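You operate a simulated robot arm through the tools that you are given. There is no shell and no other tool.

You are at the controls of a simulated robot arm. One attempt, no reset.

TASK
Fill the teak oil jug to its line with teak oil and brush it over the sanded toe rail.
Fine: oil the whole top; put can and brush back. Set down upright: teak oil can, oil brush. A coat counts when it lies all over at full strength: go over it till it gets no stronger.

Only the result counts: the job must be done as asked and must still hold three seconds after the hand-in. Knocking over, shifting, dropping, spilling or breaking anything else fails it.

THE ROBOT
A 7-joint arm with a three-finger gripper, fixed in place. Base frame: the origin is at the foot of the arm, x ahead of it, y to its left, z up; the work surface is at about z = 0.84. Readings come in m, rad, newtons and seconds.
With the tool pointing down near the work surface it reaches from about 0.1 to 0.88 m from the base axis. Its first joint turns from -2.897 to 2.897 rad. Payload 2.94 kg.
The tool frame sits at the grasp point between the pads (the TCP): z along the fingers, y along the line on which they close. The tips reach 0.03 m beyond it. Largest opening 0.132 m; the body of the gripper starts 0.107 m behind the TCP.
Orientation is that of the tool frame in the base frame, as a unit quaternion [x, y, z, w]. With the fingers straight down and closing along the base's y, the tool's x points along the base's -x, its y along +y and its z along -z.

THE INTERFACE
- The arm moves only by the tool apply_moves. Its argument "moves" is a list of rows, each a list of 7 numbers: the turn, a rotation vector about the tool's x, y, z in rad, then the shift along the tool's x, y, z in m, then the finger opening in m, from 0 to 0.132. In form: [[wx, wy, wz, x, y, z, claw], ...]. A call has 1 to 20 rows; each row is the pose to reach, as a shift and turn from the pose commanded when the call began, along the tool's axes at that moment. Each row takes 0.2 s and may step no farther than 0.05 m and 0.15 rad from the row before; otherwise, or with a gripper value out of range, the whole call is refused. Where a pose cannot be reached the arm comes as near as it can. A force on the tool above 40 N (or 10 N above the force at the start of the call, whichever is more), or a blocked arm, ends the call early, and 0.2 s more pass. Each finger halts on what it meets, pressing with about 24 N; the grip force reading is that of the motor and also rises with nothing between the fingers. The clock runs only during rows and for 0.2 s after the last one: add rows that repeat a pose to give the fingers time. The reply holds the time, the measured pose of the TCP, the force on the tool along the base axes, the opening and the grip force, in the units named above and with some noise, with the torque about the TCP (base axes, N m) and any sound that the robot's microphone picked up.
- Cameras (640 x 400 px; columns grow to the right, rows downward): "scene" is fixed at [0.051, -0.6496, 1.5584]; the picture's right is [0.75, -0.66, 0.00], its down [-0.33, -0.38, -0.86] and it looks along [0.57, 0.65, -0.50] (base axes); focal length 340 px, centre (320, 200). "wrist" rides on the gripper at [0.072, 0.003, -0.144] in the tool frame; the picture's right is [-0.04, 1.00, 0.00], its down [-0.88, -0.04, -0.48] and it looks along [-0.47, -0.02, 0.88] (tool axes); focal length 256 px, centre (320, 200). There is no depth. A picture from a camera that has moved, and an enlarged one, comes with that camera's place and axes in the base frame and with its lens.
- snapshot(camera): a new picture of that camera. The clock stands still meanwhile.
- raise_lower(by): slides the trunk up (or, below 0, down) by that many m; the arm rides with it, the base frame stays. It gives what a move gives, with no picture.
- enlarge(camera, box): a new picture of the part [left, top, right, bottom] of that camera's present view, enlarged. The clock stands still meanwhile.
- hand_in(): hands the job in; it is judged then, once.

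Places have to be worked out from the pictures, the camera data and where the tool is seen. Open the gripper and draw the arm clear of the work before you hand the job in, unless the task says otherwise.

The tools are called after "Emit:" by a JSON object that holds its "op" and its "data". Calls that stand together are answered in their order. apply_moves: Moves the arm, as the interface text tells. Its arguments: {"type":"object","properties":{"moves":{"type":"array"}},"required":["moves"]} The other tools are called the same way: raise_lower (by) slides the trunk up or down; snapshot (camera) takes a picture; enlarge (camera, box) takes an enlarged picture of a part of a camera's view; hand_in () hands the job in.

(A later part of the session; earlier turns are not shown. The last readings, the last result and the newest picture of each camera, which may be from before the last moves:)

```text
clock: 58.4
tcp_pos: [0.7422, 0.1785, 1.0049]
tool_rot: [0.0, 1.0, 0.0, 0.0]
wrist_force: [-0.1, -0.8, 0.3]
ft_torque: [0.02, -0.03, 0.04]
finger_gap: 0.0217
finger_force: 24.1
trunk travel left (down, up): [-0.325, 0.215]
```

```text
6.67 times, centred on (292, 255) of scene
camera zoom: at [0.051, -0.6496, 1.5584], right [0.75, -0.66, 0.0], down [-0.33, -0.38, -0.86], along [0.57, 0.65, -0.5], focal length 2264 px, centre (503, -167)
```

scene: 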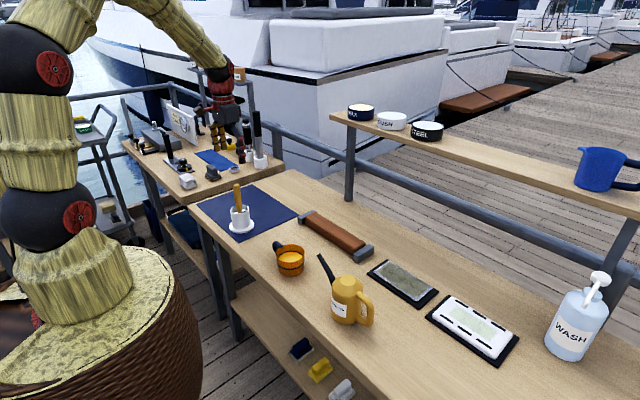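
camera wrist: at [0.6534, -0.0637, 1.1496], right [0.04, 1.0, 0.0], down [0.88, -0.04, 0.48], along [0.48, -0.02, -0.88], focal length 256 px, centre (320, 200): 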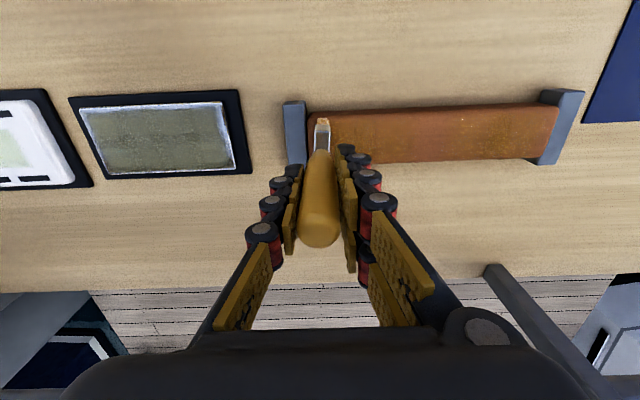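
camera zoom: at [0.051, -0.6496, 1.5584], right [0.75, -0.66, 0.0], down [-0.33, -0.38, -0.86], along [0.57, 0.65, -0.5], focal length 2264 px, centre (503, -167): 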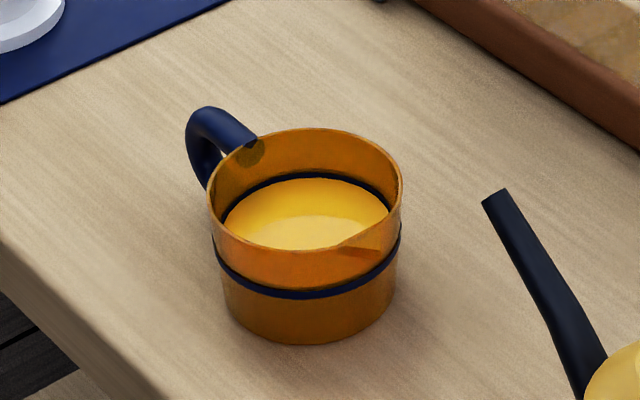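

The -y end reaches about y=-0.078 and its last centimetre is still bare, and the bands are uneven. I'm pressing slightly more and making a slow central pass down to y≈-0.074.

Emit:
{"op": "apply_moves", "data": {"moves": [[0, 0, 0, 0.006, -0.001, 0.0, 0.005], [0, 0, 0, 0.012, -0.001, 0.0015, 0.005], [0, 0, 0, 0.012, -0.014, 0.0015, 0.005], [0, 0, 0, 0.012, -0.028, 0.0015, 0.005], [0, 0, 0, 0.012, -0.042, 0.0015, 0.005], [0, 0, 0, 0.012, -0.056, 0.0015, 0.005], [0, 0, 0, 0.012, -0.07, 0.0015, 0.005], [0, 0, 0, 0.012, -0.084, 0.0015, 0.005], [0, 0, 0, 0.012, -0.098, 0.0015, 0.005], [0, 0, 0, 0.012, -0.112, 0.0015, 0.005], [0, 0, 0, 0.012, -0.126, 0.0015, 0.005], [0, 0, 0, 0.012, -0.14, 0.0015, 0.005], [0, 0, 0, 0.012, -0.154, 0.0015, 0.005], [0, 0, 0, 0.012, -0.168, 0.0015, 0.005], [0, 0, 0, 0.012, -0.182, 0.0015, 0.005], [0, 0, 0, 0.012, -0.196, 0.0015, 0.005], [0, 0, 0, 0.012, -0.21, 0.0015, 0.005], [0, 0, 0, 0.012, -0.224, 0.0015, 0.005], [0, 0, 0, 0.012, -0.238, 0.0015, 0.005], [0, 0, 0, 0.012, -0.251, 0.0015, 0.005]]}}

Emit:
{"op": "enlarge", "data": {"camera": "scene", "box": [305, 185, 385, 265]}}

Emit:
{"op": "enlarge", "data": {"camera": "wrist", "box": [275, 75, 595, 190]}}

```text
clock: 62.6
tcp_pos: [0.731, -0.0759, 1.0037]
tool_rot: [0.0, 1.0, 0.0, 0.0]
wrist_force: [0.0, 0.0, 6.1]
ft_torque: [0.02, -0.11, 0.02]
finger_gap: 0.0222
finger_force: 24.2
trunk travel left (down, up): [-0.325, 0.215]
```

```text
5.00 times, centred on (345, 225) of scene
camera zoom: at [0.051, -0.6496, 1.5584], right [0.75, -0.66, 0.0], down [-0.33, -0.38, -0.86], along [0.57, 0.65, -0.5], focal length 1698 px, centre (195, 75)
```

zoom: 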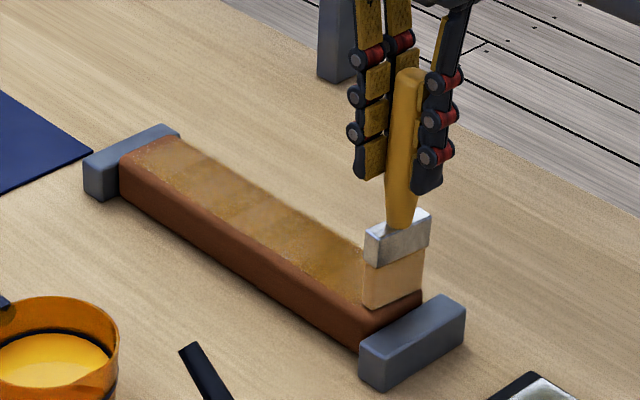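

```text
2.00 times, centred on (435, 132) of wrist
camera zoom: at [0.6588, -0.0725, 1.1483], right [0.04, 1.0, 0.0], down [0.88, -0.04, 0.48], along [0.47, -0.02, -0.88], focal length 512 px, centre (90, 335)
```

zoom: 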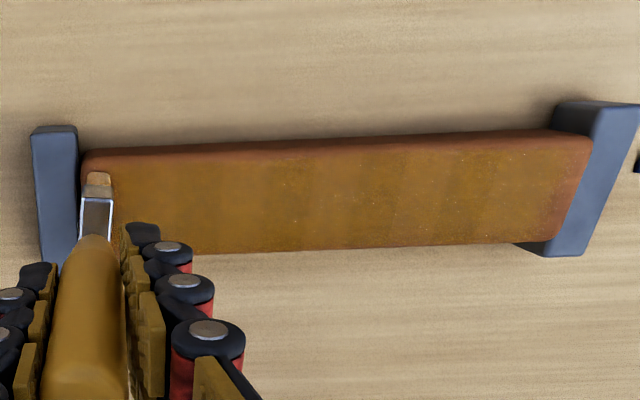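

Strength looks unchanged, so the brush may be running low. I'm lifting off and returning to the jug for another dip.

Emit:
{"op": "apply_moves", "data": {"moves": [[0, 0, 0, 0, 0.0, -0.03, 0.005], [0, 0, 0, 0, 0.0, -0.065, 0.005], [0, 0, 0, 0.035, 0.016, -0.065, 0.005], [0, 0, 0, 0.07, 0.032, -0.065, 0.005], [0, 0, 0, 0.105, 0.048, -0.065, 0.005], [0, 0, 0, 0.14, 0.064, -0.065, 0.005], [0, 0, 0, 0.175, 0.08, -0.065, 0.005], [0, 0, 0, 0.2, 0.091, -0.065, 0.005], [0, 0, 0, 0.209, 0.095, -0.065, 0.005], [0, 0, 0, 0.209, 0.095, -0.065, 0.005], [0, 0, 0, 0.209, 0.095, -0.065, 0.005]]}}

Emit:
{"op": "enlarge", "data": {"camera": "scene", "box": [265, 200, 385, 290]}}

Emit:
{"op": "enlarge", "data": {"camera": "scene", "box": [305, 195, 385, 265]}}

Emit:
{"op": "snapshot", "data": {"camera": "wrist"}}

```text
clock: 65.0
tcp_pos: [0.5225, 0.0216, 1.0691]
tool_rot: [0.0, 1.0, 0.0, 0.001]
wrist_force: [0.8, 0.1, 0.1]
ft_torque: [-0.01, 0.03, 0.0]
finger_gap: 0.0218
finger_force: 24.0
trunk travel left (down, up): [-0.325, 0.215]
```

```text
4.44 times, centred on (325, 245) of scene
camera zoom: at [0.051, -0.6496, 1.5584], right [0.75, -0.66, 0.0], down [-0.33, -0.38, -0.86], along [0.57, 0.65, -0.5], focal length 1509 px, centre (298, 0)
```

zoom: 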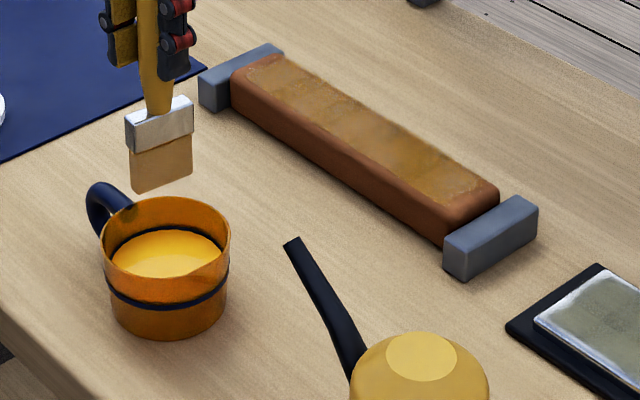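

```text
5.71 times, centred on (345, 230) of scene
camera zoom: at [0.051, -0.6496, 1.5584], right [0.75, -0.66, 0.0], down [-0.33, -0.38, -0.86], along [0.57, 0.65, -0.5], focal length 1941 px, centre (177, 29)
```

zoom: 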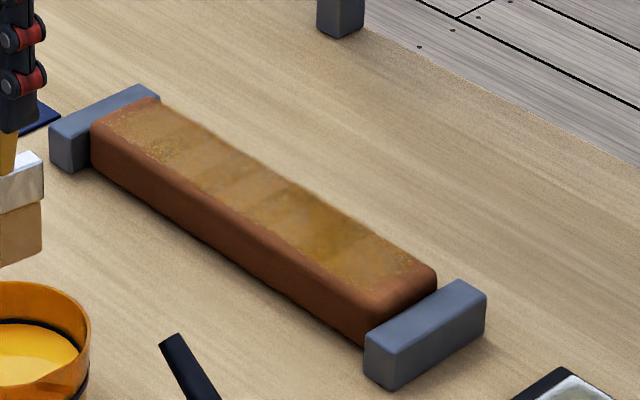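

```text
taken
camera wrist: at [0.4502, 0.0236, 1.2124], right [0.04, 1.0, 0.0], down [0.88, -0.04, 0.48], along [0.47, -0.02, -0.88], focal length 256 px, centre (320, 200)
```

wrist: 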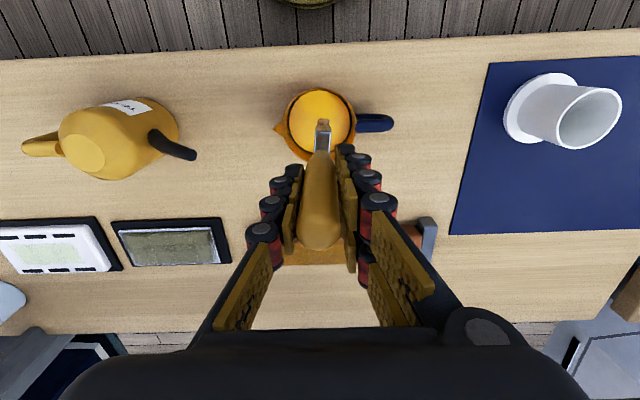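

The coat reaches nearly end to end with a small rounded margin, and some bands are still weaker. I'm dipping the brush again in the jug.

Emit:
{"op": "apply_moves", "data": {"moves": [[0, 0, 0, 0.001, 0, 0.03, 0.005], [0, 0, 0, 0.001, 0, 0.055, 0.005], [0, 0, 0, 0.001, 0, 0.07, 0.005], [0, 0, 0, 0.001, 0, 0.08, 0.005], [0, 0, 0, 0.001, 0, 0.086, 0.005], [0, 0, 0, 0.001, 0, 0.086, 0.005], [0, 0, 0, 0.001, 0, 0.086, 0.005], [0, 0, 0, 0.001, 0, 0.086, 0.005], [0, 0, 0, 0.001, 0, 0.086, 0.005], [0, 0, 0, 0.001, 0, 0.086, 0.005], [0, 0, 0, 0.001, 0, 0.086, 0.005], [0, 0, 0, 0.001, 0, 0.075, 0.005], [0, 0, 0, 0.001, 0, 0.06, 0.005], [0, 0, 0, 0.001, 0, 0.04, 0.005], [0, 0, 0, 0.001, 0, 0.02, 0.005], [0, 0, 0, 0.001, 0, 0.01, 0.005], [0, 0, 0, 0.001, 0, 0.01, 0.005], [0, 0, 0, 0.001, 0, 0.01, 0.005]]}}

Emit:
{"op": "enlarge", "data": {"camera": "scene", "box": [265, 200, 325, 290]}}

```text
clock: 68.8
tcp_pos: [0.521, 0.0195, 1.0577]
tool_rot: [0.0, 1.0, 0.0, -0.001]
wrist_force: [-0.1, -0.3, -0.3]
ft_torque: [0.02, 0.0, -0.03]
finger_gap: 0.0218
finger_force: 23.7
trunk travel left (down, up): [-0.325, 0.215]
```

```text
4.44 times, centred on (295, 245) of scene
camera zoom: at [0.051, -0.6496, 1.5584], right [0.75, -0.66, 0.0], down [-0.33, -0.38, -0.86], along [0.57, 0.65, -0.5], focal length 1509 px, centre (431, 0)
```

zoom: 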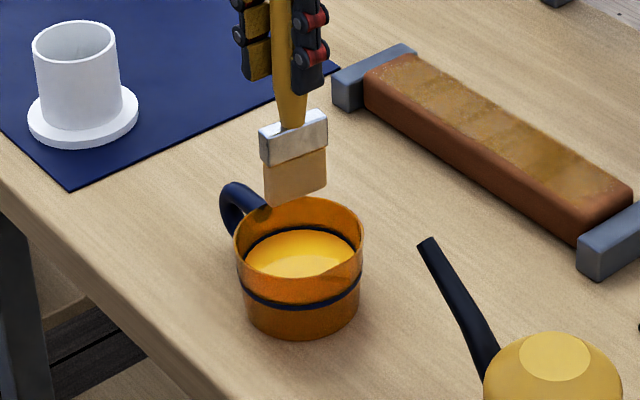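

The brush is reloaded. I'm taking it to the -y end of the rail and setting it down lightly at x≈0.722.

Emit:
{"op": "apply_moves", "data": {"moves": [[0, 0, 0, 0, 0, -0.015, 0.005], [0, 0, 0, -0.035, -0.016, -0.015, 0.005], [0, 0, 0, -0.07, -0.032, -0.015, 0.005], [0, 0, 0, -0.105, -0.048, -0.015, 0.005], [0, 0, 0, -0.14, -0.064, -0.015, 0.005], [0, 0, 0, -0.175, -0.08, -0.015, 0.005], [0, 0, 0, -0.195, -0.09, -0.015, 0.005], [0, 0, 0, -0.202, -0.093, 0.0, 0.005], [0, 0, 0, -0.202, -0.093, 0.02, 0.005], [0, 0, 0, -0.202, -0.093, 0.04, 0.005], [0, 0, 0, -0.202, -0.093, 0.05, 0.005], [0, 0, 0, -0.202, -0.093, 0.0545, 0.005], [0, 0, 0, -0.202, -0.093, 0.0545, 0.005]]}}

Emit:
{"op": "enlarge", "data": {"camera": "scene", "box": [325, 190, 385, 260]}}

```text
clock: 71.6
tcp_pos: [0.7223, -0.073, 1.0038]
tool_rot: [-0.001, 1.0, 0.0, 0.001]
wrist_force: [1.4, -0.5, 3.0]
ft_torque: [-0.07, -0.1, -0.01]
finger_gap: 0.0218
finger_force: 24.2
trunk travel left (down, up): [-0.325, 0.215]
```

```text
5.71 times, centred on (355, 225) of scene
camera zoom: at [0.051, -0.6496, 1.5584], right [0.75, -0.66, 0.0], down [-0.33, -0.38, -0.86], along [0.57, 0.65, -0.5], focal length 1941 px, centre (120, 57)
```

zoom: 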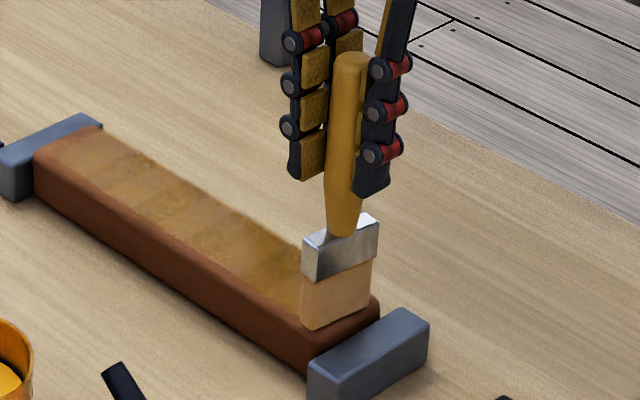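

Touching at 3 N. I'm stroking the near lane from the -y end to the +y end.

Emit:
{"op": "apply_moves", "data": {"moves": [[0, 0, 0, 0, -0.004, 0.0005, 0.005], [0, 0, 0, 0, 0.005, 0.0005, 0.005], [0, 0, 0, 0, 0.019, 0.0005, 0.005], [0, 0, 0, 0, 0.033, 0.0005, 0.005], [0, 0, 0, 0, 0.047, 0.0005, 0.005], [0, 0, 0, 0, 0.061, 0.0005, 0.005], [0, 0, 0, 0, 0.075, 0.0005, 0.005], [0, 0, 0, 0, 0.089, 0.0005, 0.005], [0, 0, 0, 0, 0.103, 0.0005, 0.005], [0, 0, 0, 0, 0.117, 0.0005, 0.005], [0, 0, 0, 0, 0.131, 0.0005, 0.005], [0, 0, 0, 0, 0.145, 0.0005, 0.005], [0, 0, 0, 0, 0.159, 0.0005, 0.005], [0, 0, 0, 0, 0.173, 0.0005, 0.005], [0, 0, 0, 0, 0.187, 0.0005, 0.005], [0, 0, 0, 0, 0.201, 0.0005, 0.005], [0, 0, 0, 0, 0.215, 0.0005, 0.005], [0, 0, 0, 0, 0.229, 0.0005, 0.005], [0, 0, 0, 0, 0.241, 0.0005, 0.005], [0, 0, 0, 0, 0.25, 0.0005, 0.005]]}}

Emit:
{"op": "enlarge", "data": {"camera": "scene", "box": [305, 190, 385, 260]}}

Emit:
{"op": "enlarge", "data": {"camera": "wrist", "box": [70, 75, 390, 190]}}

```text
clock: 75.8
tcp_pos: [0.7216, 0.1773, 1.0033]
tool_rot: [-0.001, 1.0, 0.001, -0.001]
wrist_force: [-0.1, -2.1, 7.1]
ft_torque: [-0.26, -0.04, 0.01]
finger_gap: 0.022
finger_force: 23.6
trunk travel left (down, up): [-0.325, 0.215]
```

```text
5.71 times, centred on (345, 225) of scene
camera zoom: at [0.051, -0.6496, 1.5584], right [0.75, -0.66, 0.0], down [-0.33, -0.38, -0.86], along [0.57, 0.65, -0.5], focal length 1941 px, centre (177, 57)
```

zoom: 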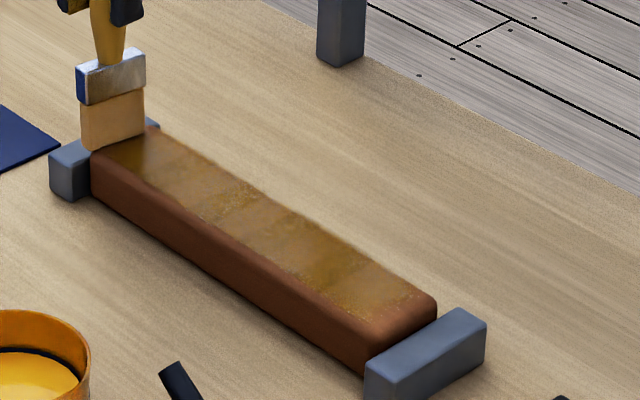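

```text
2.00 times, centred on (230, 132) of wrist
camera zoom: at [0.6508, 0.1801, 1.1476], right [0.04, 1.0, 0.0], down [0.88, -0.04, 0.48], along [0.48, -0.02, -0.88], focal length 512 px, centre (500, 335)
```

zoom: 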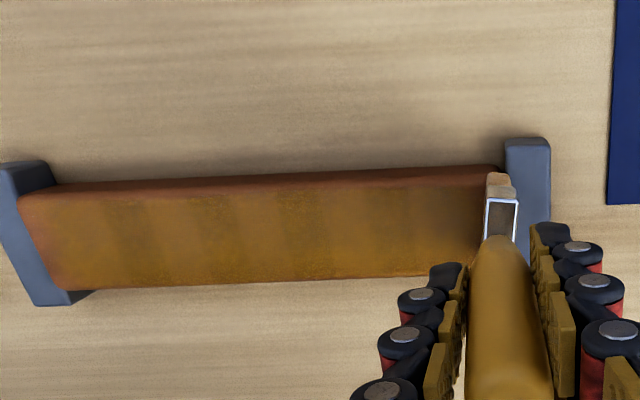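

I'm zooming in on the banding to compare with the earlier view.

Emit:
{"op": "enlarge", "data": {"camera": "wrist", "box": [65, 115, 225, 225]}}

Emit:
{"op": "enlarge", "data": {"camera": "wrist", "box": [190, 115, 350, 225]}}

Emit:
{"op": "enlarge", "data": {"camera": "scene", "box": [325, 205, 385, 255]}}

```text
3.64 times, centred on (145, 170) of wrist
camera zoom: at [0.6508, 0.1801, 1.1476], right [0.04, 1.0, 0.0], down [0.88, -0.04, 0.48], along [0.48, -0.02, -0.88], focal length 931 px, centre (956, 309)
```

zoom: 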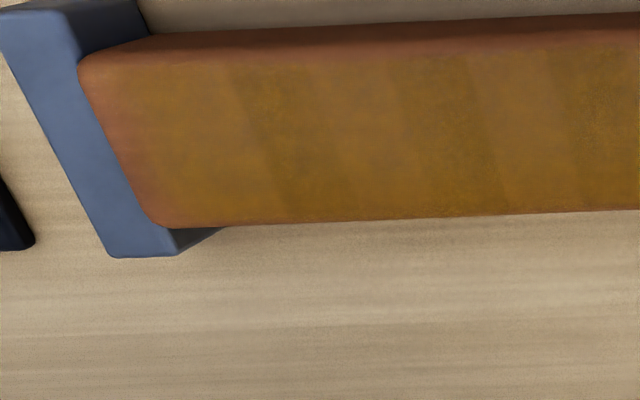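

```text
3.64 times, centred on (270, 170) of wrist
camera zoom: at [0.6508, 0.1801, 1.1476], right [0.04, 1.0, 0.0], down [0.88, -0.04, 0.48], along [0.48, -0.02, -0.88], focal length 931 px, centre (502, 309)
```

zoom: 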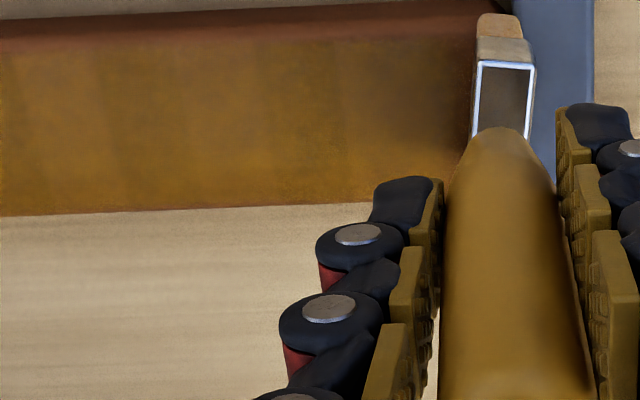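

```text
8.00 times, centred on (355, 230) of scene
camera zoom: at [0.051, -0.6496, 1.5584], right [0.75, -0.66, 0.0], down [-0.33, -0.38, -0.86], along [0.57, 0.65, -0.5], focal length 2717 px, centre (40, -40)
```

zoom: 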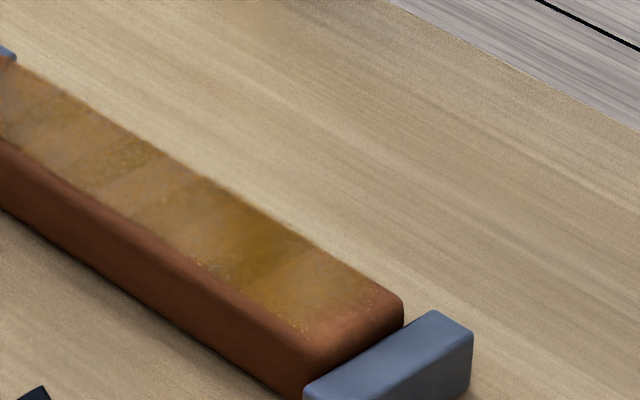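

The band pattern looks nearly the same as before; I'll keep going over it to see whether it still changes. Next is the far lane (x≈0.739) toward the -y end.

Emit:
{"op": "apply_moves", "data": {"moves": [[0, 0, 0, -0.008, 0.001, -0.0005, 0.005], [0, 0, 0, -0.017, 0.001, -0.0005, 0.005], [0, 0, 0, -0.017, -0.013, 0, 0.005], [0, 0, 0, -0.017, -0.027, 0, 0.005], [0, 0, 0, -0.017, -0.041, 0, 0.005], [0, 0, 0, -0.017, -0.055, 0, 0.005], [0, 0, 0, -0.017, -0.069, 0, 0.005], [0, 0, 0, -0.017, -0.083, 0, 0.005], [0, 0, 0, -0.017, -0.097, 0, 0.005], [0, 0, 0, -0.017, -0.111, 0, 0.005], [0, 0, 0, -0.017, -0.125, 0, 0.005], [0, 0, 0, -0.017, -0.139, 0, 0.005], [0, 0, 0, -0.017, -0.153, 0, 0.005], [0, 0, 0, -0.017, -0.167, 0, 0.005], [0, 0, 0, -0.017, -0.181, 0, 0.005], [0, 0, 0, -0.017, -0.195, 0, 0.005], [0, 0, 0, -0.017, -0.209, 0, 0.005], [0, 0, 0, -0.017, -0.223, 0, 0.005], [0, 0, 0, -0.017, -0.239, 0, 0.005], [0, 0, 0, -0.017, -0.254, 0, 0.005]]}}

Emit:
{"op": "enlarge", "data": {"camera": "scene", "box": [305, 190, 385, 260]}}

Emit:
{"op": "enlarge", "data": {"camera": "wrist", "box": [290, 90, 450, 200]}}

Emit:
{"op": "enlarge", "data": {"camera": "wrist", "box": [440, 90, 600, 200]}}

```text
clock: 80.0
tcp_pos: [0.7397, -0.0774, 1.0038]
tool_rot: [-0.001, 1.0, 0.0, 0.0]
wrist_force: [-0.3, 0.2, -0.4]
ft_torque: [-0.03, -0.03, 0.04]
finger_gap: 0.0217
finger_force: 23.8
trunk travel left (down, up): [-0.325, 0.215]
```

```text
5.71 times, centred on (345, 225) of scene
camera zoom: at [0.051, -0.6496, 1.5584], right [0.75, -0.66, 0.0], down [-0.33, -0.38, -0.86], along [0.57, 0.65, -0.5], focal length 1941 px, centre (177, 57)
```

zoom: 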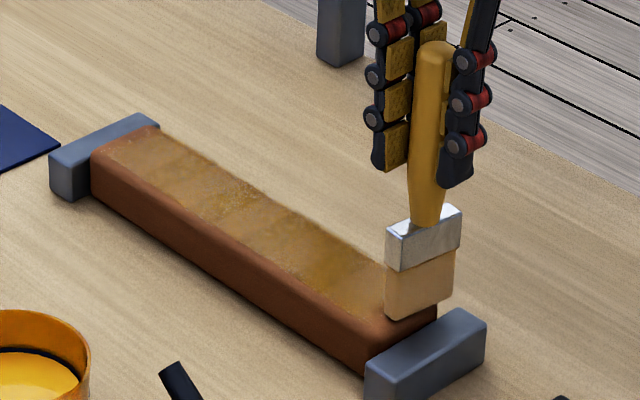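

```text
3.64 times, centred on (370, 145) of wrist
camera zoom: at [0.6681, -0.0736, 1.1484], right [0.04, 1.0, 0.0], down [0.88, -0.04, 0.48], along [0.48, -0.02, -0.88], focal length 931 px, centre (138, 400)
```

zoom: 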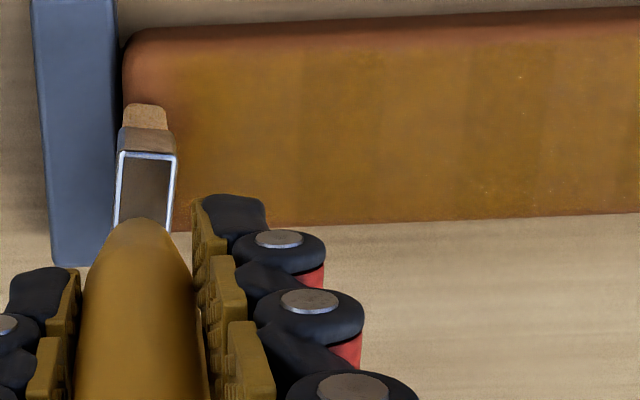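

```text
3.64 times, centred on (520, 145) of wrist
camera zoom: at [0.6681, -0.0736, 1.1484], right [0.04, 1.0, 0.0], down [0.88, -0.04, 0.48], along [0.48, -0.02, -0.88], focal length 931 px, centre (-407, 400)
```

zoom: 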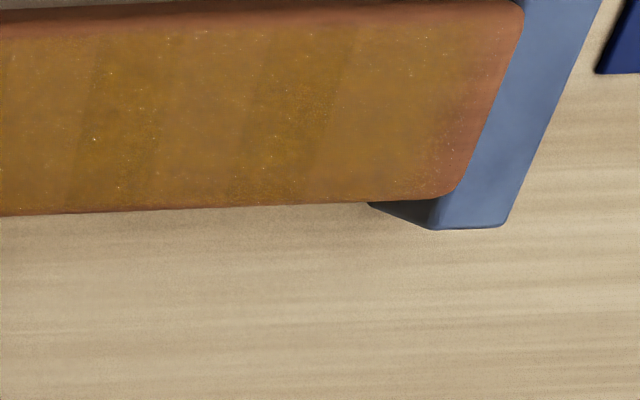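

The middle is well covered; both ends fade out in the last centimetre or so. I'm zooming on the ends to see whether that is bare wood or a rounded margin.

Emit:
{"op": "enlarge", "data": {"camera": "wrist", "box": [510, 80, 590, 160]}}

Emit:
{"op": "enlarge", "data": {"camera": "scene", "box": [312, 200, 342, 225]}}

```text
5.00 times, centred on (550, 120) of wrist
camera zoom: at [0.6681, -0.0736, 1.1484], right [0.04, 1.0, 0.0], down [0.88, -0.04, 0.48], along [0.48, -0.02, -0.88], focal length 1280 px, centre (-830, 600)
```

zoom: 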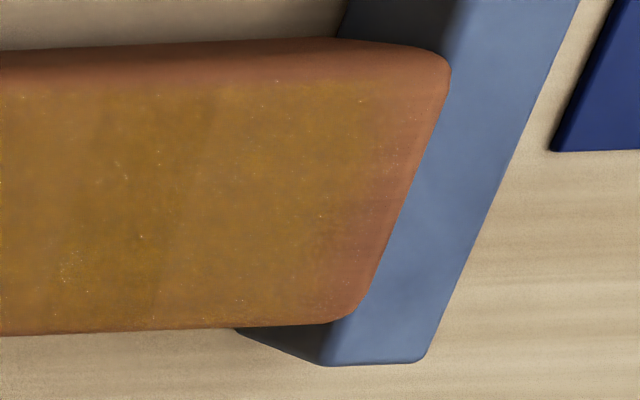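

```text
16.00 times, centred on (327, 212) of scene
camera zoom: at [0.051, -0.6496, 1.5584], right [0.75, -0.66, 0.0], down [-0.33, -0.38, -0.86], along [0.57, 0.65, -0.5], focal length 5434 px, centre (208, 0)
```

zoom: 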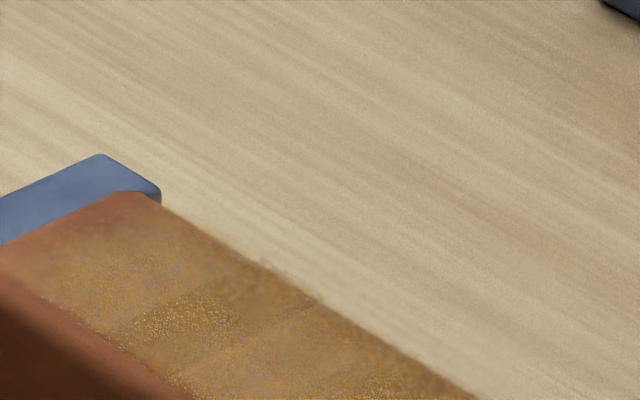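

The ends fade gradually, so they need more oil. I'm scrubbing across the -y end with small cross strokes at y between -0.068 and -0.077.

Emit:
{"op": "apply_moves", "data": {"moves": [[0, 0, 0, 0, 0.008, 0.0, 0.005], [0, 0, 0, 0.0, 0.008, 0.001, 0.005], [0, 0, 0, 0.008, 0.008, 0.001, 0.005], [0, 0, 0, 0.016, 0.008, 0.001, 0.005], [0, 0, 0, 0.023, 0.008, 0.001, 0.005], [0, 0, 0, 0.023, 0.004, 0.001, 0.005], [0, 0, 0, 0.015, 0.004, 0.001, 0.005], [0, 0, 0, 0.007, 0.004, 0.001, 0.005], [0, 0, 0, -0.002, 0.004, 0.001, 0.005], [0, 0, 0, -0.006, 0.004, 0.001, 0.005], [0, 0, 0, -0.006, 0.0, 0.001, 0.005], [0, 0, 0, 0.001, 0.0, 0.001, 0.005], [0, 0, 0, 0.009, 0.0, 0.001, 0.005], [0, 0, 0, 0.017, 0.0, 0.001, 0.005], [0, 0, 0, 0.023, 0.0, 0.001, 0.005], [0, 0, 0, 0.023, 0.006, 0.001, 0.005], [0, 0, 0, 0.015, 0.006, 0.001, 0.005], [0, 0, 0, 0.007, 0.006, 0.001, 0.005], [0, 0, 0, 0.001, 0.006, 0.001, 0.005]]}}

Emit:
{"op": "enlarge", "data": {"camera": "wrist", "box": [280, 80, 400, 200]}}

Emit:
{"op": "enlarge", "data": {"camera": "scene", "box": [335, 210, 380, 260]}}

```text
clock: 84.0
tcp_pos: [0.7379, -0.0689, 1.0016]
tool_rot: [0.0, 1.0, 0.0, 0.0]
wrist_force: [-2.2, 0.5, 9.0]
ft_torque: [-0.02, 0.5, 0.04]
finger_gap: 0.0216
finger_force: 24.1
trunk travel left (down, up): [-0.325, 0.215]
```

```text
3.33 times, centred on (340, 140) of wrist
camera zoom: at [0.6671, -0.0664, 1.1467], right [0.04, 1.0, 0.0], down [0.88, -0.04, 0.48], along [0.47, -0.02, -0.88], focal length 853 px, centre (253, 400)
```

zoom: 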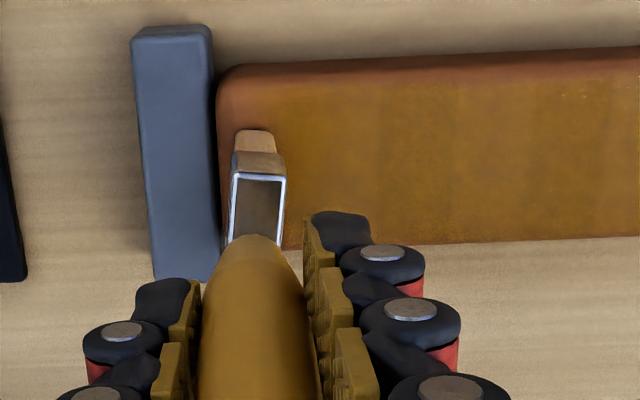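

```text
8.00 times, centred on (358, 235) of scene
camera zoom: at [0.051, -0.6496, 1.5584], right [0.75, -0.66, 0.0], down [-0.33, -0.38, -0.86], along [0.57, 0.65, -0.5], focal length 2717 px, centre (20, -80)
```

zoom: 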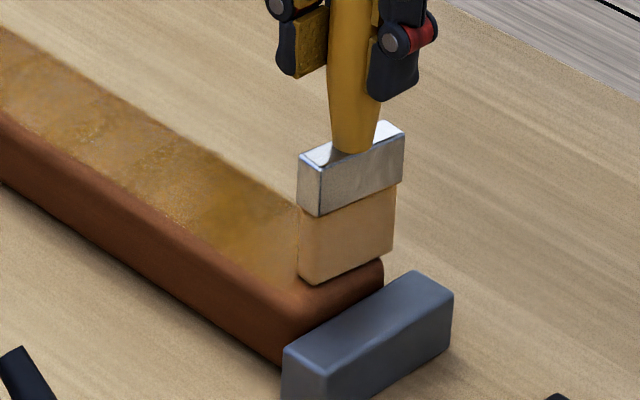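

The -y end is now scrubbed. I'm stroking back along the middle to the +y end.

Emit:
{"op": "apply_moves", "data": {"moves": [[0, 0, 0, 0.008, 0.0, -0.0005, 0.005], [0, 0, 0, 0.008, 0.014, -0.0005, 0.005], [0, 0, 0, 0.008, 0.028, -0.0005, 0.005], [0, 0, 0, 0.008, 0.042, -0.0005, 0.005], [0, 0, 0, 0.008, 0.056, -0.0005, 0.005], [0, 0, 0, 0.008, 0.07, -0.0005, 0.005], [0, 0, 0, 0.008, 0.084, -0.0005, 0.005], [0, 0, 0, 0.008, 0.098, -0.0005, 0.005], [0, 0, 0, 0.008, 0.112, -0.0005, 0.005], [0, 0, 0, 0.008, 0.126, -0.0005, 0.005], [0, 0, 0, 0.008, 0.14, -0.0005, 0.005], [0, 0, 0, 0.008, 0.154, -0.0005, 0.005], [0, 0, 0, 0.008, 0.168, -0.0005, 0.005], [0, 0, 0, 0.008, 0.182, -0.0005, 0.005], [0, 0, 0, 0.008, 0.196, -0.0005, 0.005], [0, 0, 0, 0.008, 0.21, -0.0005, 0.005], [0, 0, 0, 0.008, 0.224, -0.0005, 0.005], [0, 0, 0, 0.008, 0.24, -0.0005, 0.005]]}}

Emit:
{"op": "enlarge", "data": {"camera": "wrist", "box": [65, 100, 225, 210]}}

Emit:
{"op": "enlarge", "data": {"camera": "scene", "box": [325, 205, 385, 255]}}

```text
clock: 87.8
tcp_pos: [0.7284, 0.1705, 1.0022]
tool_rot: [0.0, 1.0, 0.001, -0.001]
wrist_force: [-0.6, -0.3, -0.9]
ft_torque: [-0.01, -0.02, 0.0]
finger_gap: 0.0218
finger_force: 24.0
trunk travel left (down, up): [-0.325, 0.215]
```

```text
3.64 times, centred on (145, 155) of wrist
camera zoom: at [0.6586, 0.1741, 1.1468], right [0.04, 1.0, 0.0], down [0.88, -0.04, 0.47], along [0.47, -0.02, -0.88], focal length 931 px, centre (956, 364)
```

zoom: 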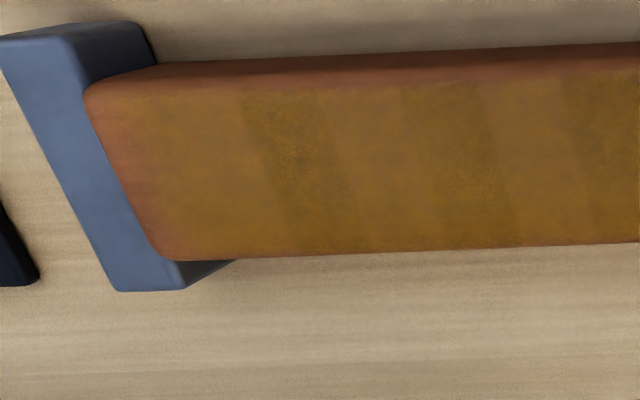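

```text
8.00 times, centred on (355, 230) of scene
camera zoom: at [0.051, -0.6496, 1.5584], right [0.75, -0.66, 0.0], down [-0.33, -0.38, -0.86], along [0.57, 0.65, -0.5], focal length 2717 px, centre (40, -40)
```

zoom: 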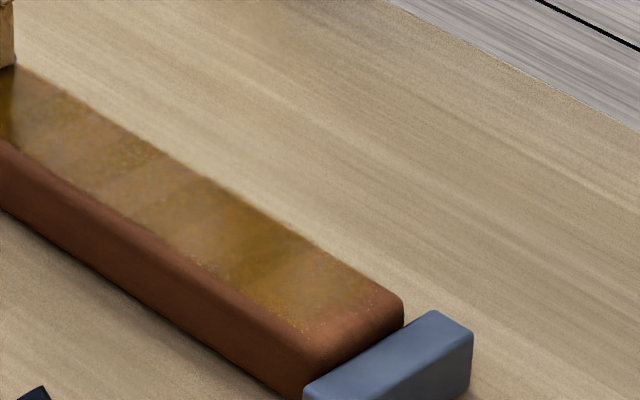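

The force reads about zero here, so the brush has been lifting off (it slid up slightly in the grip). I'm lowering in small steps until I feel contact again.

Emit:
{"op": "apply_moves", "data": {"moves": [[0, 0, 0, 0, 0, 0.001, 0.005], [0, 0, 0, 0, 0, 0.001, 0.005]]}}

Emit:
{"op": "enlarge", "data": {"camera": "scene", "box": [300, 160, 350, 230]}}

Emit:
{"op": "snapshot", "data": {"camera": "wrist"}}

```text
clock: 88.4
tcp_pos: [0.7299, 0.1719, 1.0023]
tool_rot: [0.0, 1.0, 0.0, 0.0]
wrist_force: [-2.4, 0.3, 5.9]
ft_torque: [0.03, 0.28, -0.03]
finger_gap: 0.0219
finger_force: 24.5
trunk travel left (down, up): [-0.325, 0.215]
```

```text
5.71 times, centred on (325, 195) of scene
camera zoom: at [0.051, -0.6496, 1.5584], right [0.75, -0.66, 0.0], down [-0.33, -0.38, -0.86], along [0.57, 0.65, -0.5], focal length 1941 px, centre (291, 229)
```

zoom: 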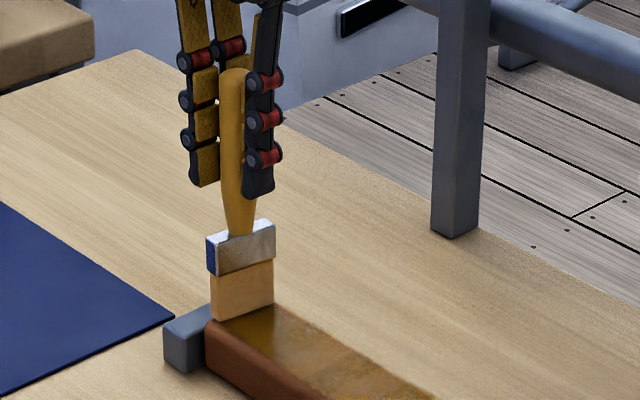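

```text
taken
camera wrist: at [0.6588, 0.1733, 1.1466], right [0.04, 1.0, 0.0], down [0.88, -0.04, 0.48], along [0.48, -0.02, -0.88], focal length 256 px, centre (320, 200)
```

wrist: 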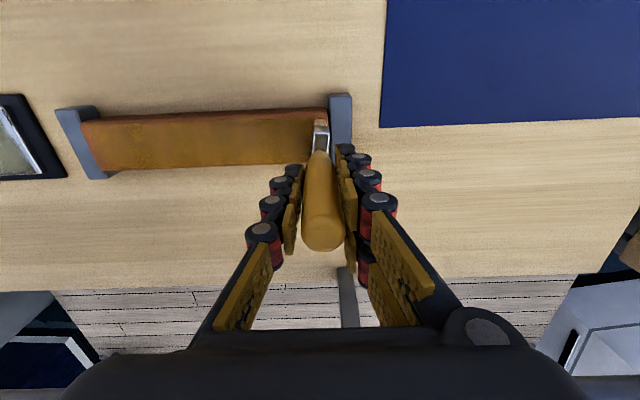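

Contact is back at 6 N. I'm scrubbing across the +y end with small cross strokes between y=0.170 and 0.180.

Emit:
{"op": "apply_moves", "data": {"moves": [[0, 0, 0, -0.007, 0.0, 0, 0.005], [0, 0, 0, -0.013, 0.0, 0, 0.005], [0, 0, 0, -0.013, 0.005, 0, 0.005], [0, 0, 0, -0.006, 0.005, 0, 0.005], [0, 0, 0, 0.002, 0.005, 0, 0.005], [0, 0, 0, 0.009, 0.005, 0, 0.005], [0, 0, 0, 0.014, 0.005, 0, 0.005], [0, 0, 0, 0.014, 0.01, 0, 0.005], [0, 0, 0, 0.007, 0.01, 0, 0.005], [0, 0, 0, 0.0, 0.01, 0, 0.005], [0, 0, 0, -0.007, 0.01, 0, 0.005], [0, 0, 0, -0.013, 0.01, 0, 0.005], [0, 0, 0, -0.013, 0.003, 0, 0.005], [0, 0, 0, -0.006, 0.003, 0, 0.005], [0, 0, 0, 0.002, 0.003, 0, 0.005], [0, 0, 0, 0.009, 0.003, 0, 0.005], [0, 0, 0, 0.014, 0.003, 0, 0.005], [0, 0, 0, 0.014, -0.005, 0, 0.005]]}}

Emit:
{"op": "enlarge", "data": {"camera": "scene", "box": [300, 180, 350, 240]}}

```text
clock: 92.2
tcp_pos: [0.7174, 0.165, 1.0019]
tool_rot: [0.0, 1.0, 0.0, 0.0]
wrist_force: [0.4, 0.2, 5.3]
ft_torque: [0.04, -0.02, 0.0]
finger_gap: 0.0218
finger_force: 24.0
trunk travel left (down, up): [-0.325, 0.215]
```

```text
6.67 times, centred on (325, 210) of scene
camera zoom: at [0.051, -0.6496, 1.5584], right [0.75, -0.66, 0.0], down [-0.33, -0.38, -0.86], along [0.57, 0.65, -0.5], focal length 2264 px, centre (287, 133)
```

zoom: 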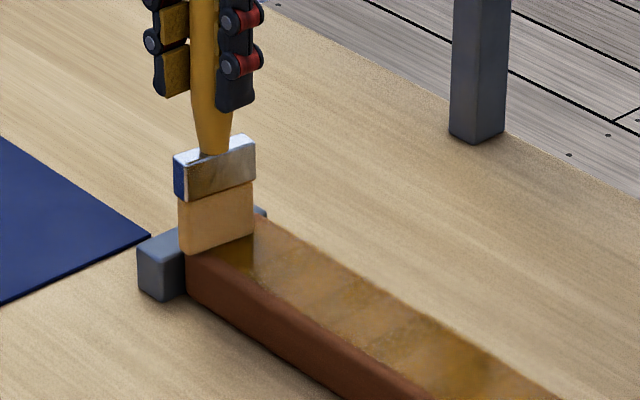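

Contact holds at 5 N. I'm stroking the near lane (x≈0.717) halfway and then reading the force.

Emit:
{"op": "apply_moves", "data": {"moves": [[0, 0, 0, -0.001, -0.014, 0, 0.005], [0, 0, 0, -0.001, -0.028, 0, 0.005], [0, 0, 0, -0.001, -0.042, 0, 0.005], [0, 0, 0, -0.001, -0.056, 0, 0.005], [0, 0, 0, -0.001, -0.07, 0, 0.005], [0, 0, 0, -0.001, -0.084, 0, 0.005], [0, 0, 0, -0.001, -0.098, 0, 0.005], [0, 0, 0, -0.001, -0.112, 0, 0.005], [0, 0, 0, -0.001, -0.126, 0, 0.005]]}}

Emit:
{"op": "enlarge", "data": {"camera": "scene", "box": [305, 185, 385, 255]}}

Emit:
{"op": "snapshot", "data": {"camera": "wrist"}}

```text
clock: 94.2
tcp_pos: [0.7178, 0.0378, 1.0004]
tool_rot: [-0.001, 1.0, 0.0, 0.0]
wrist_force: [0.2, 1.2, 9.9]
ft_torque: [0.1, -0.15, 0.0]
finger_gap: 0.022
finger_force: 23.6
trunk travel left (down, up): [-0.325, 0.215]
```

```text
5.71 times, centred on (345, 220) of scene
camera zoom: at [0.051, -0.6496, 1.5584], right [0.75, -0.66, 0.0], down [-0.33, -0.38, -0.86], along [0.57, 0.65, -0.5], focal length 1941 px, centre (177, 86)
```

zoom: 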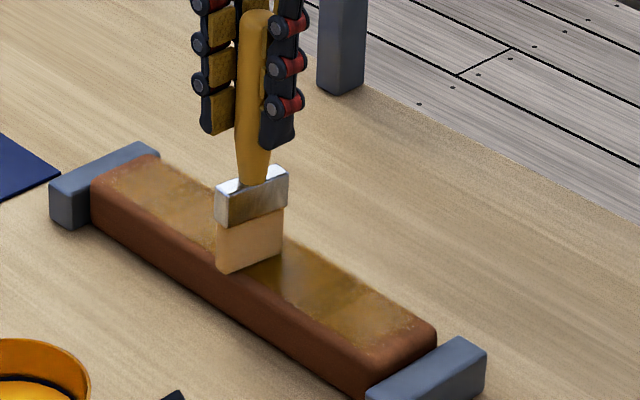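

```text
taken
camera wrist: at [0.6458, 0.0414, 1.1461], right [0.04, 1.0, 0.0], down [0.88, -0.04, 0.48], along [0.48, -0.02, -0.88], focal length 256 px, centre (320, 200)
```

wrist: 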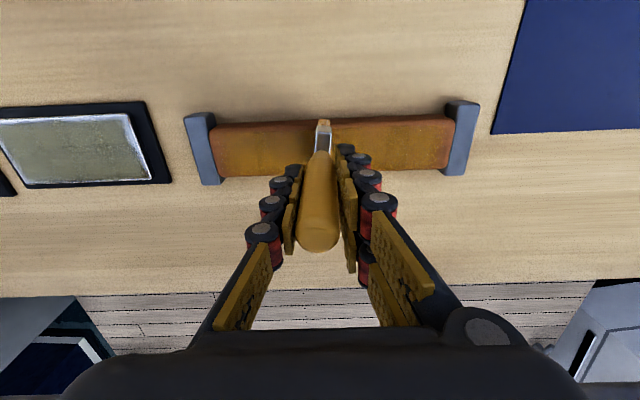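

Force is 10 N mid-rail, so I raise half a millimetre and finish this lane to the -y end, then come back partway along the far lane.

Emit:
{"op": "apply_moves", "data": {"moves": [[0, 0, 0, 0, -0.014, -0.0005, 0.005], [0, 0, 0, 0, -0.028, -0.0005, 0.005], [0, 0, 0, 0, -0.042, -0.0005, 0.005], [0, 0, 0, 0, -0.056, -0.0005, 0.005], [0, 0, 0, 0, -0.07, -0.0005, 0.005], [0, 0, 0, 0, -0.084, -0.0005, 0.005], [0, 0, 0, 0, -0.098, -0.0005, 0.005], [0, 0, 0, 0, -0.11, -0.0005, 0.005], [0, 0, 0, -0.013, -0.11, -0.0005, 0.005], [0, 0, 0, -0.026, -0.108, -0.0005, 0.005], [0, 0, 0, -0.026, -0.094, -0.0005, 0.005], [0, 0, 0, -0.026, -0.08, -0.0005, 0.005], [0, 0, 0, -0.026, -0.066, -0.0005, 0.005], [0, 0, 0, -0.026, -0.052, -0.0005, 0.005], [0, 0, 0, -0.026, -0.038, -0.0005, 0.005], [0, 0, 0, -0.026, -0.024, -0.0005, 0.005], [0, 0, 0, -0.026, -0.01, -0.0005, 0.005]]}}

Emit:
{"op": "enlarge", "data": {"camera": "scene", "box": [305, 185, 385, 255]}}

```text
clock: 97.8
tcp_pos: [0.7443, 0.029, 1.0017]
tool_rot: [0.0, 1.0, 0.0, 0.0]
wrist_force: [-1.0, -0.7, 0.0]
ft_torque: [0.02, -0.03, -0.03]
finger_gap: 0.022
finger_force: 24.4
trunk travel left (down, up): [-0.325, 0.215]
```

```text
5.71 times, centred on (345, 220) of scene
camera zoom: at [0.051, -0.6496, 1.5584], right [0.75, -0.66, 0.0], down [-0.33, -0.38, -0.86], along [0.57, 0.65, -0.5], focal length 1941 px, centre (177, 86)
```

zoom: 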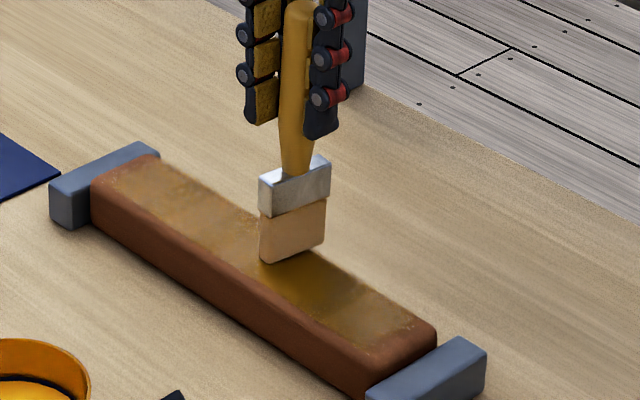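

With no contact at the far side but 10 N at the near side, the brush must hang tilted by about 3° (its +x corner lower). I'm lifting slightly and turning the tool about y to level the bristles.

Emit:
{"op": "apply_moves", "data": {"moves": [[0, 0, 0, 0, 0, -0.01, 0.005], [0, -0.03, 0, 0.003, 0, -0.015, 0.005], [0, -0.055, 0, 0.006, 0, -0.015, 0.005], [0, -0.055, 0, 0.006, 0, -0.015, 0.005]]}}

Emit:
{"op": "enlarge", "data": {"camera": "scene", "box": [325, 190, 355, 230]}}

Emit:
{"op": "enlarge", "data": {"camera": "wrist", "box": [280, 90, 380, 190]}}

```text
clock: 98.8
tcp_pos: [0.7375, 0.0292, 1.0161]
tool_rot: [0.0, 1.0, -0.001, 0.029]
wrist_force: [0.2, -1.1, -0.1]
ft_torque: [-0.01, 0.02, 0.01]
finger_gap: 0.0216
finger_force: 23.7
trunk travel left (down, up): [-0.325, 0.215]
```

```text
10.00 times, centred on (340, 210) of scene
camera zoom: at [0.051, -0.6496, 1.5584], right [0.75, -0.66, 0.0], down [-0.33, -0.38, -0.86], along [0.57, 0.65, -0.5], focal length 3396 px, centre (120, 100)
```

zoom: 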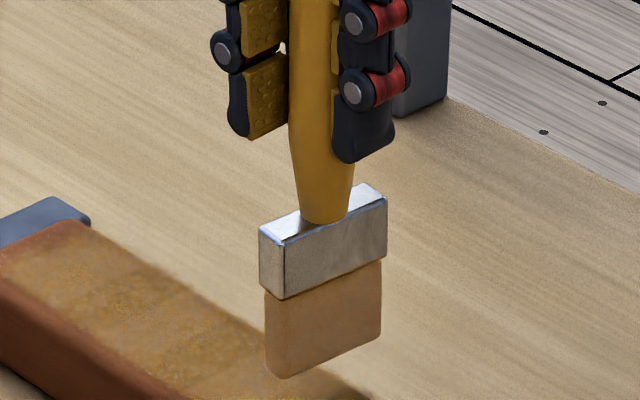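

```text
4.00 times, centred on (330, 140) of wrist
camera zoom: at [0.6584, 0.032, 1.1568], right [0.04, 1.0, 0.0], down [0.85, -0.04, 0.52], along [0.52, -0.02, -0.85], focal length 1024 px, centre (280, 440)
```

zoom: 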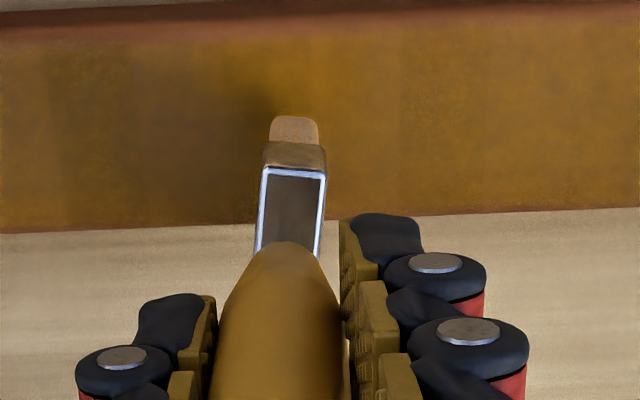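

The bristle edge now looks level. I'm moving to the middle of the rail width and lowering gently toward contact.

Emit:
{"op": "apply_moves", "data": {"moves": [[0, 0, 0, 0.0117, 0, 0.004, 0.005], [0, 0, 0, 0.0117, 0, 0.0095, 0.005], [0, 0, 0, 0.0117, 0, 0.0129, 0.005], [0, 0, 0, 0.0117, 0, 0.0144, 0.005], [0, 0, 0, 0.0117, 0, 0.0144, 0.005]]}}

```text
clock: 100.0
tcp_pos: [0.7272, 0.0281, 1.0031]
tool_rot: [0.001, 1.0, 0.0, 0.028]
wrist_force: [0.2, 0.3, 3.1]
ft_torque: [-0.02, 0.09, -0.02]
finger_gap: 0.0217
finger_force: 23.9
trunk travel left (down, up): [-0.325, 0.215]
```

Contact is 3 N with the levelled brush. I'm stroking the centre to the -y end with slightly more pressure.

Emit:
{"op": "apply_moves", "data": {"moves": [[0, 0, 0, 0, -0.012, 0.0005, 0.005], [0, 0, 0, 0, -0.024, 0.0005, 0.005], [0, 0, 0, 0, -0.036, 0.0005, 0.005], [0, 0, 0, 0, -0.048, 0.0005, 0.005], [0, 0, 0, 0, -0.06, 0.0005, 0.005], [0, 0, 0, 0, -0.072, 0.0005, 0.005], [0, 0, 0, 0, -0.084, 0.0005, 0.005], [0, 0, 0, 0, -0.096, 0.0005, 0.005], [0, 0, 0, 0, -0.103, 0.0005, 0.005]]}}

Emit:
{"op": "snapshot", "data": {"camera": "wrist"}}

Emit:
{"op": "enlarge", "data": {"camera": "scene", "box": [305, 190, 385, 260]}}

```text
clock: 102.0
tcp_pos: [0.7277, -0.0741, 1.0018]
tool_rot: [0.0, 1.0, 0.001, 0.028]
wrist_force: [0.7, 4.6, 10.2]
ft_torque: [0.42, 0.12, -0.08]
finger_gap: 0.0222
finger_force: 24.1
trunk travel left (down, up): [-0.325, 0.215]
```

```text
taken
camera wrist: at [0.6482, -0.0713, 1.1425], right [0.04, 1.0, 0.0], down [0.85, -0.04, 0.52], along [0.52, -0.02, -0.85], focal length 256 px, centre (320, 200)
```

wrist: 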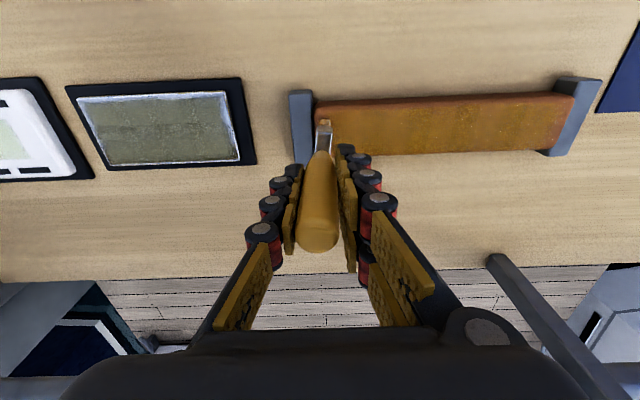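

```text
5.71 times, centred on (345, 225) of scene
camera zoom: at [0.051, -0.6496, 1.5584], right [0.75, -0.66, 0.0], down [-0.33, -0.38, -0.86], along [0.57, 0.65, -0.5], focal length 1941 px, centre (177, 57)
```

zoom: 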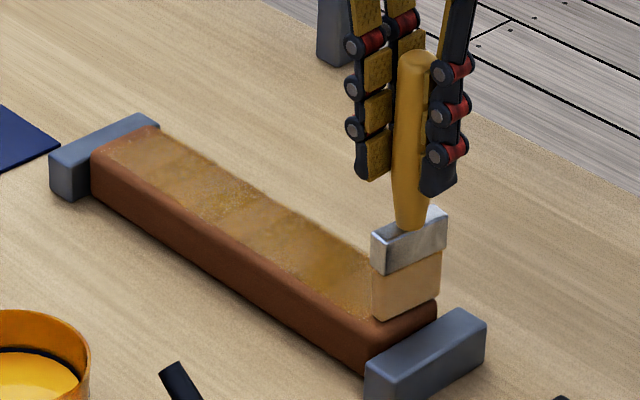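

Good level contact now (10 N). I'm doing a full near-lane pass (bristles centred at about 0.721) from the -y end to the +y end.

Emit:
{"op": "apply_moves", "data": {"moves": [[0, 0, 0, 0.005, 0.0, -0.0005, 0.005], [0, 0, 0, 0.009, 0.002, -0.0007, 0.005], [0, 0, 0, 0.009, 0.016, -0.0007, 0.005], [0, 0, 0, 0.009, 0.03, -0.0007, 0.005], [0, 0, 0, 0.009, 0.044, -0.0007, 0.005], [0, 0, 0, 0.009, 0.058, -0.0007, 0.005], [0, 0, 0, 0.009, 0.072, -0.0007, 0.005], [0, 0, 0, 0.009, 0.086, -0.0007, 0.005], [0, 0, 0, 0.009, 0.1, -0.0007, 0.005], [0, 0, 0, 0.009, 0.114, -0.0007, 0.005], [0, 0, 0, 0.009, 0.128, -0.0007, 0.005], [0, 0, 0, 0.009, 0.142, -0.0007, 0.005], [0, 0, 0, 0.009, 0.156, -0.0007, 0.005], [0, 0, 0, 0.009, 0.17, -0.0007, 0.005], [0, 0, 0, 0.009, 0.184, -0.0007, 0.005], [0, 0, 0, 0.009, 0.198, -0.0007, 0.005], [0, 0, 0, 0.009, 0.212, -0.0007, 0.005], [0, 0, 0, 0.009, 0.226, -0.0007, 0.005], [0, 0, 0, 0.009, 0.24, -0.0007, 0.005], [0, 0, 0, 0.009, 0.253, -0.0007, 0.005]]}}

Emit:
{"op": "enlarge", "data": {"camera": "wrist", "box": [65, 80, 225, 190]}}

Emit:
{"op": "enlarge", "data": {"camera": "scene", "box": [325, 205, 385, 255]}}

```text
clock: 106.2
tcp_pos: [0.719, 0.1771, 1.0014]
tool_rot: [0.0, 1.0, 0.0, 0.028]
wrist_force: [0.7, -0.9, 8.2]
ft_torque: [-0.17, 0.09, 0.02]
finger_gap: 0.0219
finger_force: 23.8
trunk travel left (down, up): [-0.325, 0.215]
```

```text
3.64 times, centred on (145, 135) of wrist
camera zoom: at [0.6386, 0.1813, 1.1418], right [0.04, 1.0, 0.0], down [0.85, -0.04, 0.52], along [0.52, -0.02, -0.85], focal length 931 px, centre (956, 436)
```

zoom: 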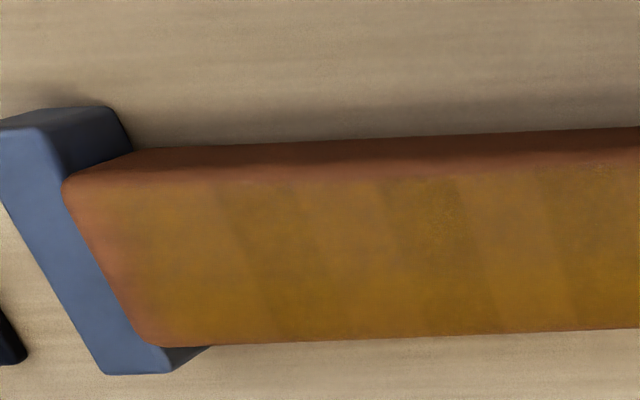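

```text
8.00 times, centred on (355, 230) of scene
camera zoom: at [0.051, -0.6496, 1.5584], right [0.75, -0.66, 0.0], down [-0.33, -0.38, -0.86], along [0.57, 0.65, -0.5], focal length 2717 px, centre (40, -40)
```

zoom: 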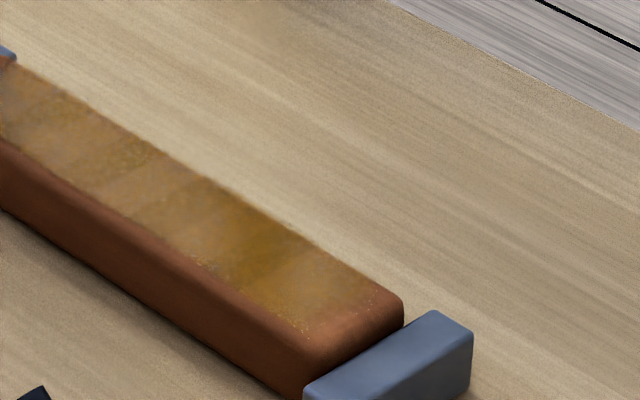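

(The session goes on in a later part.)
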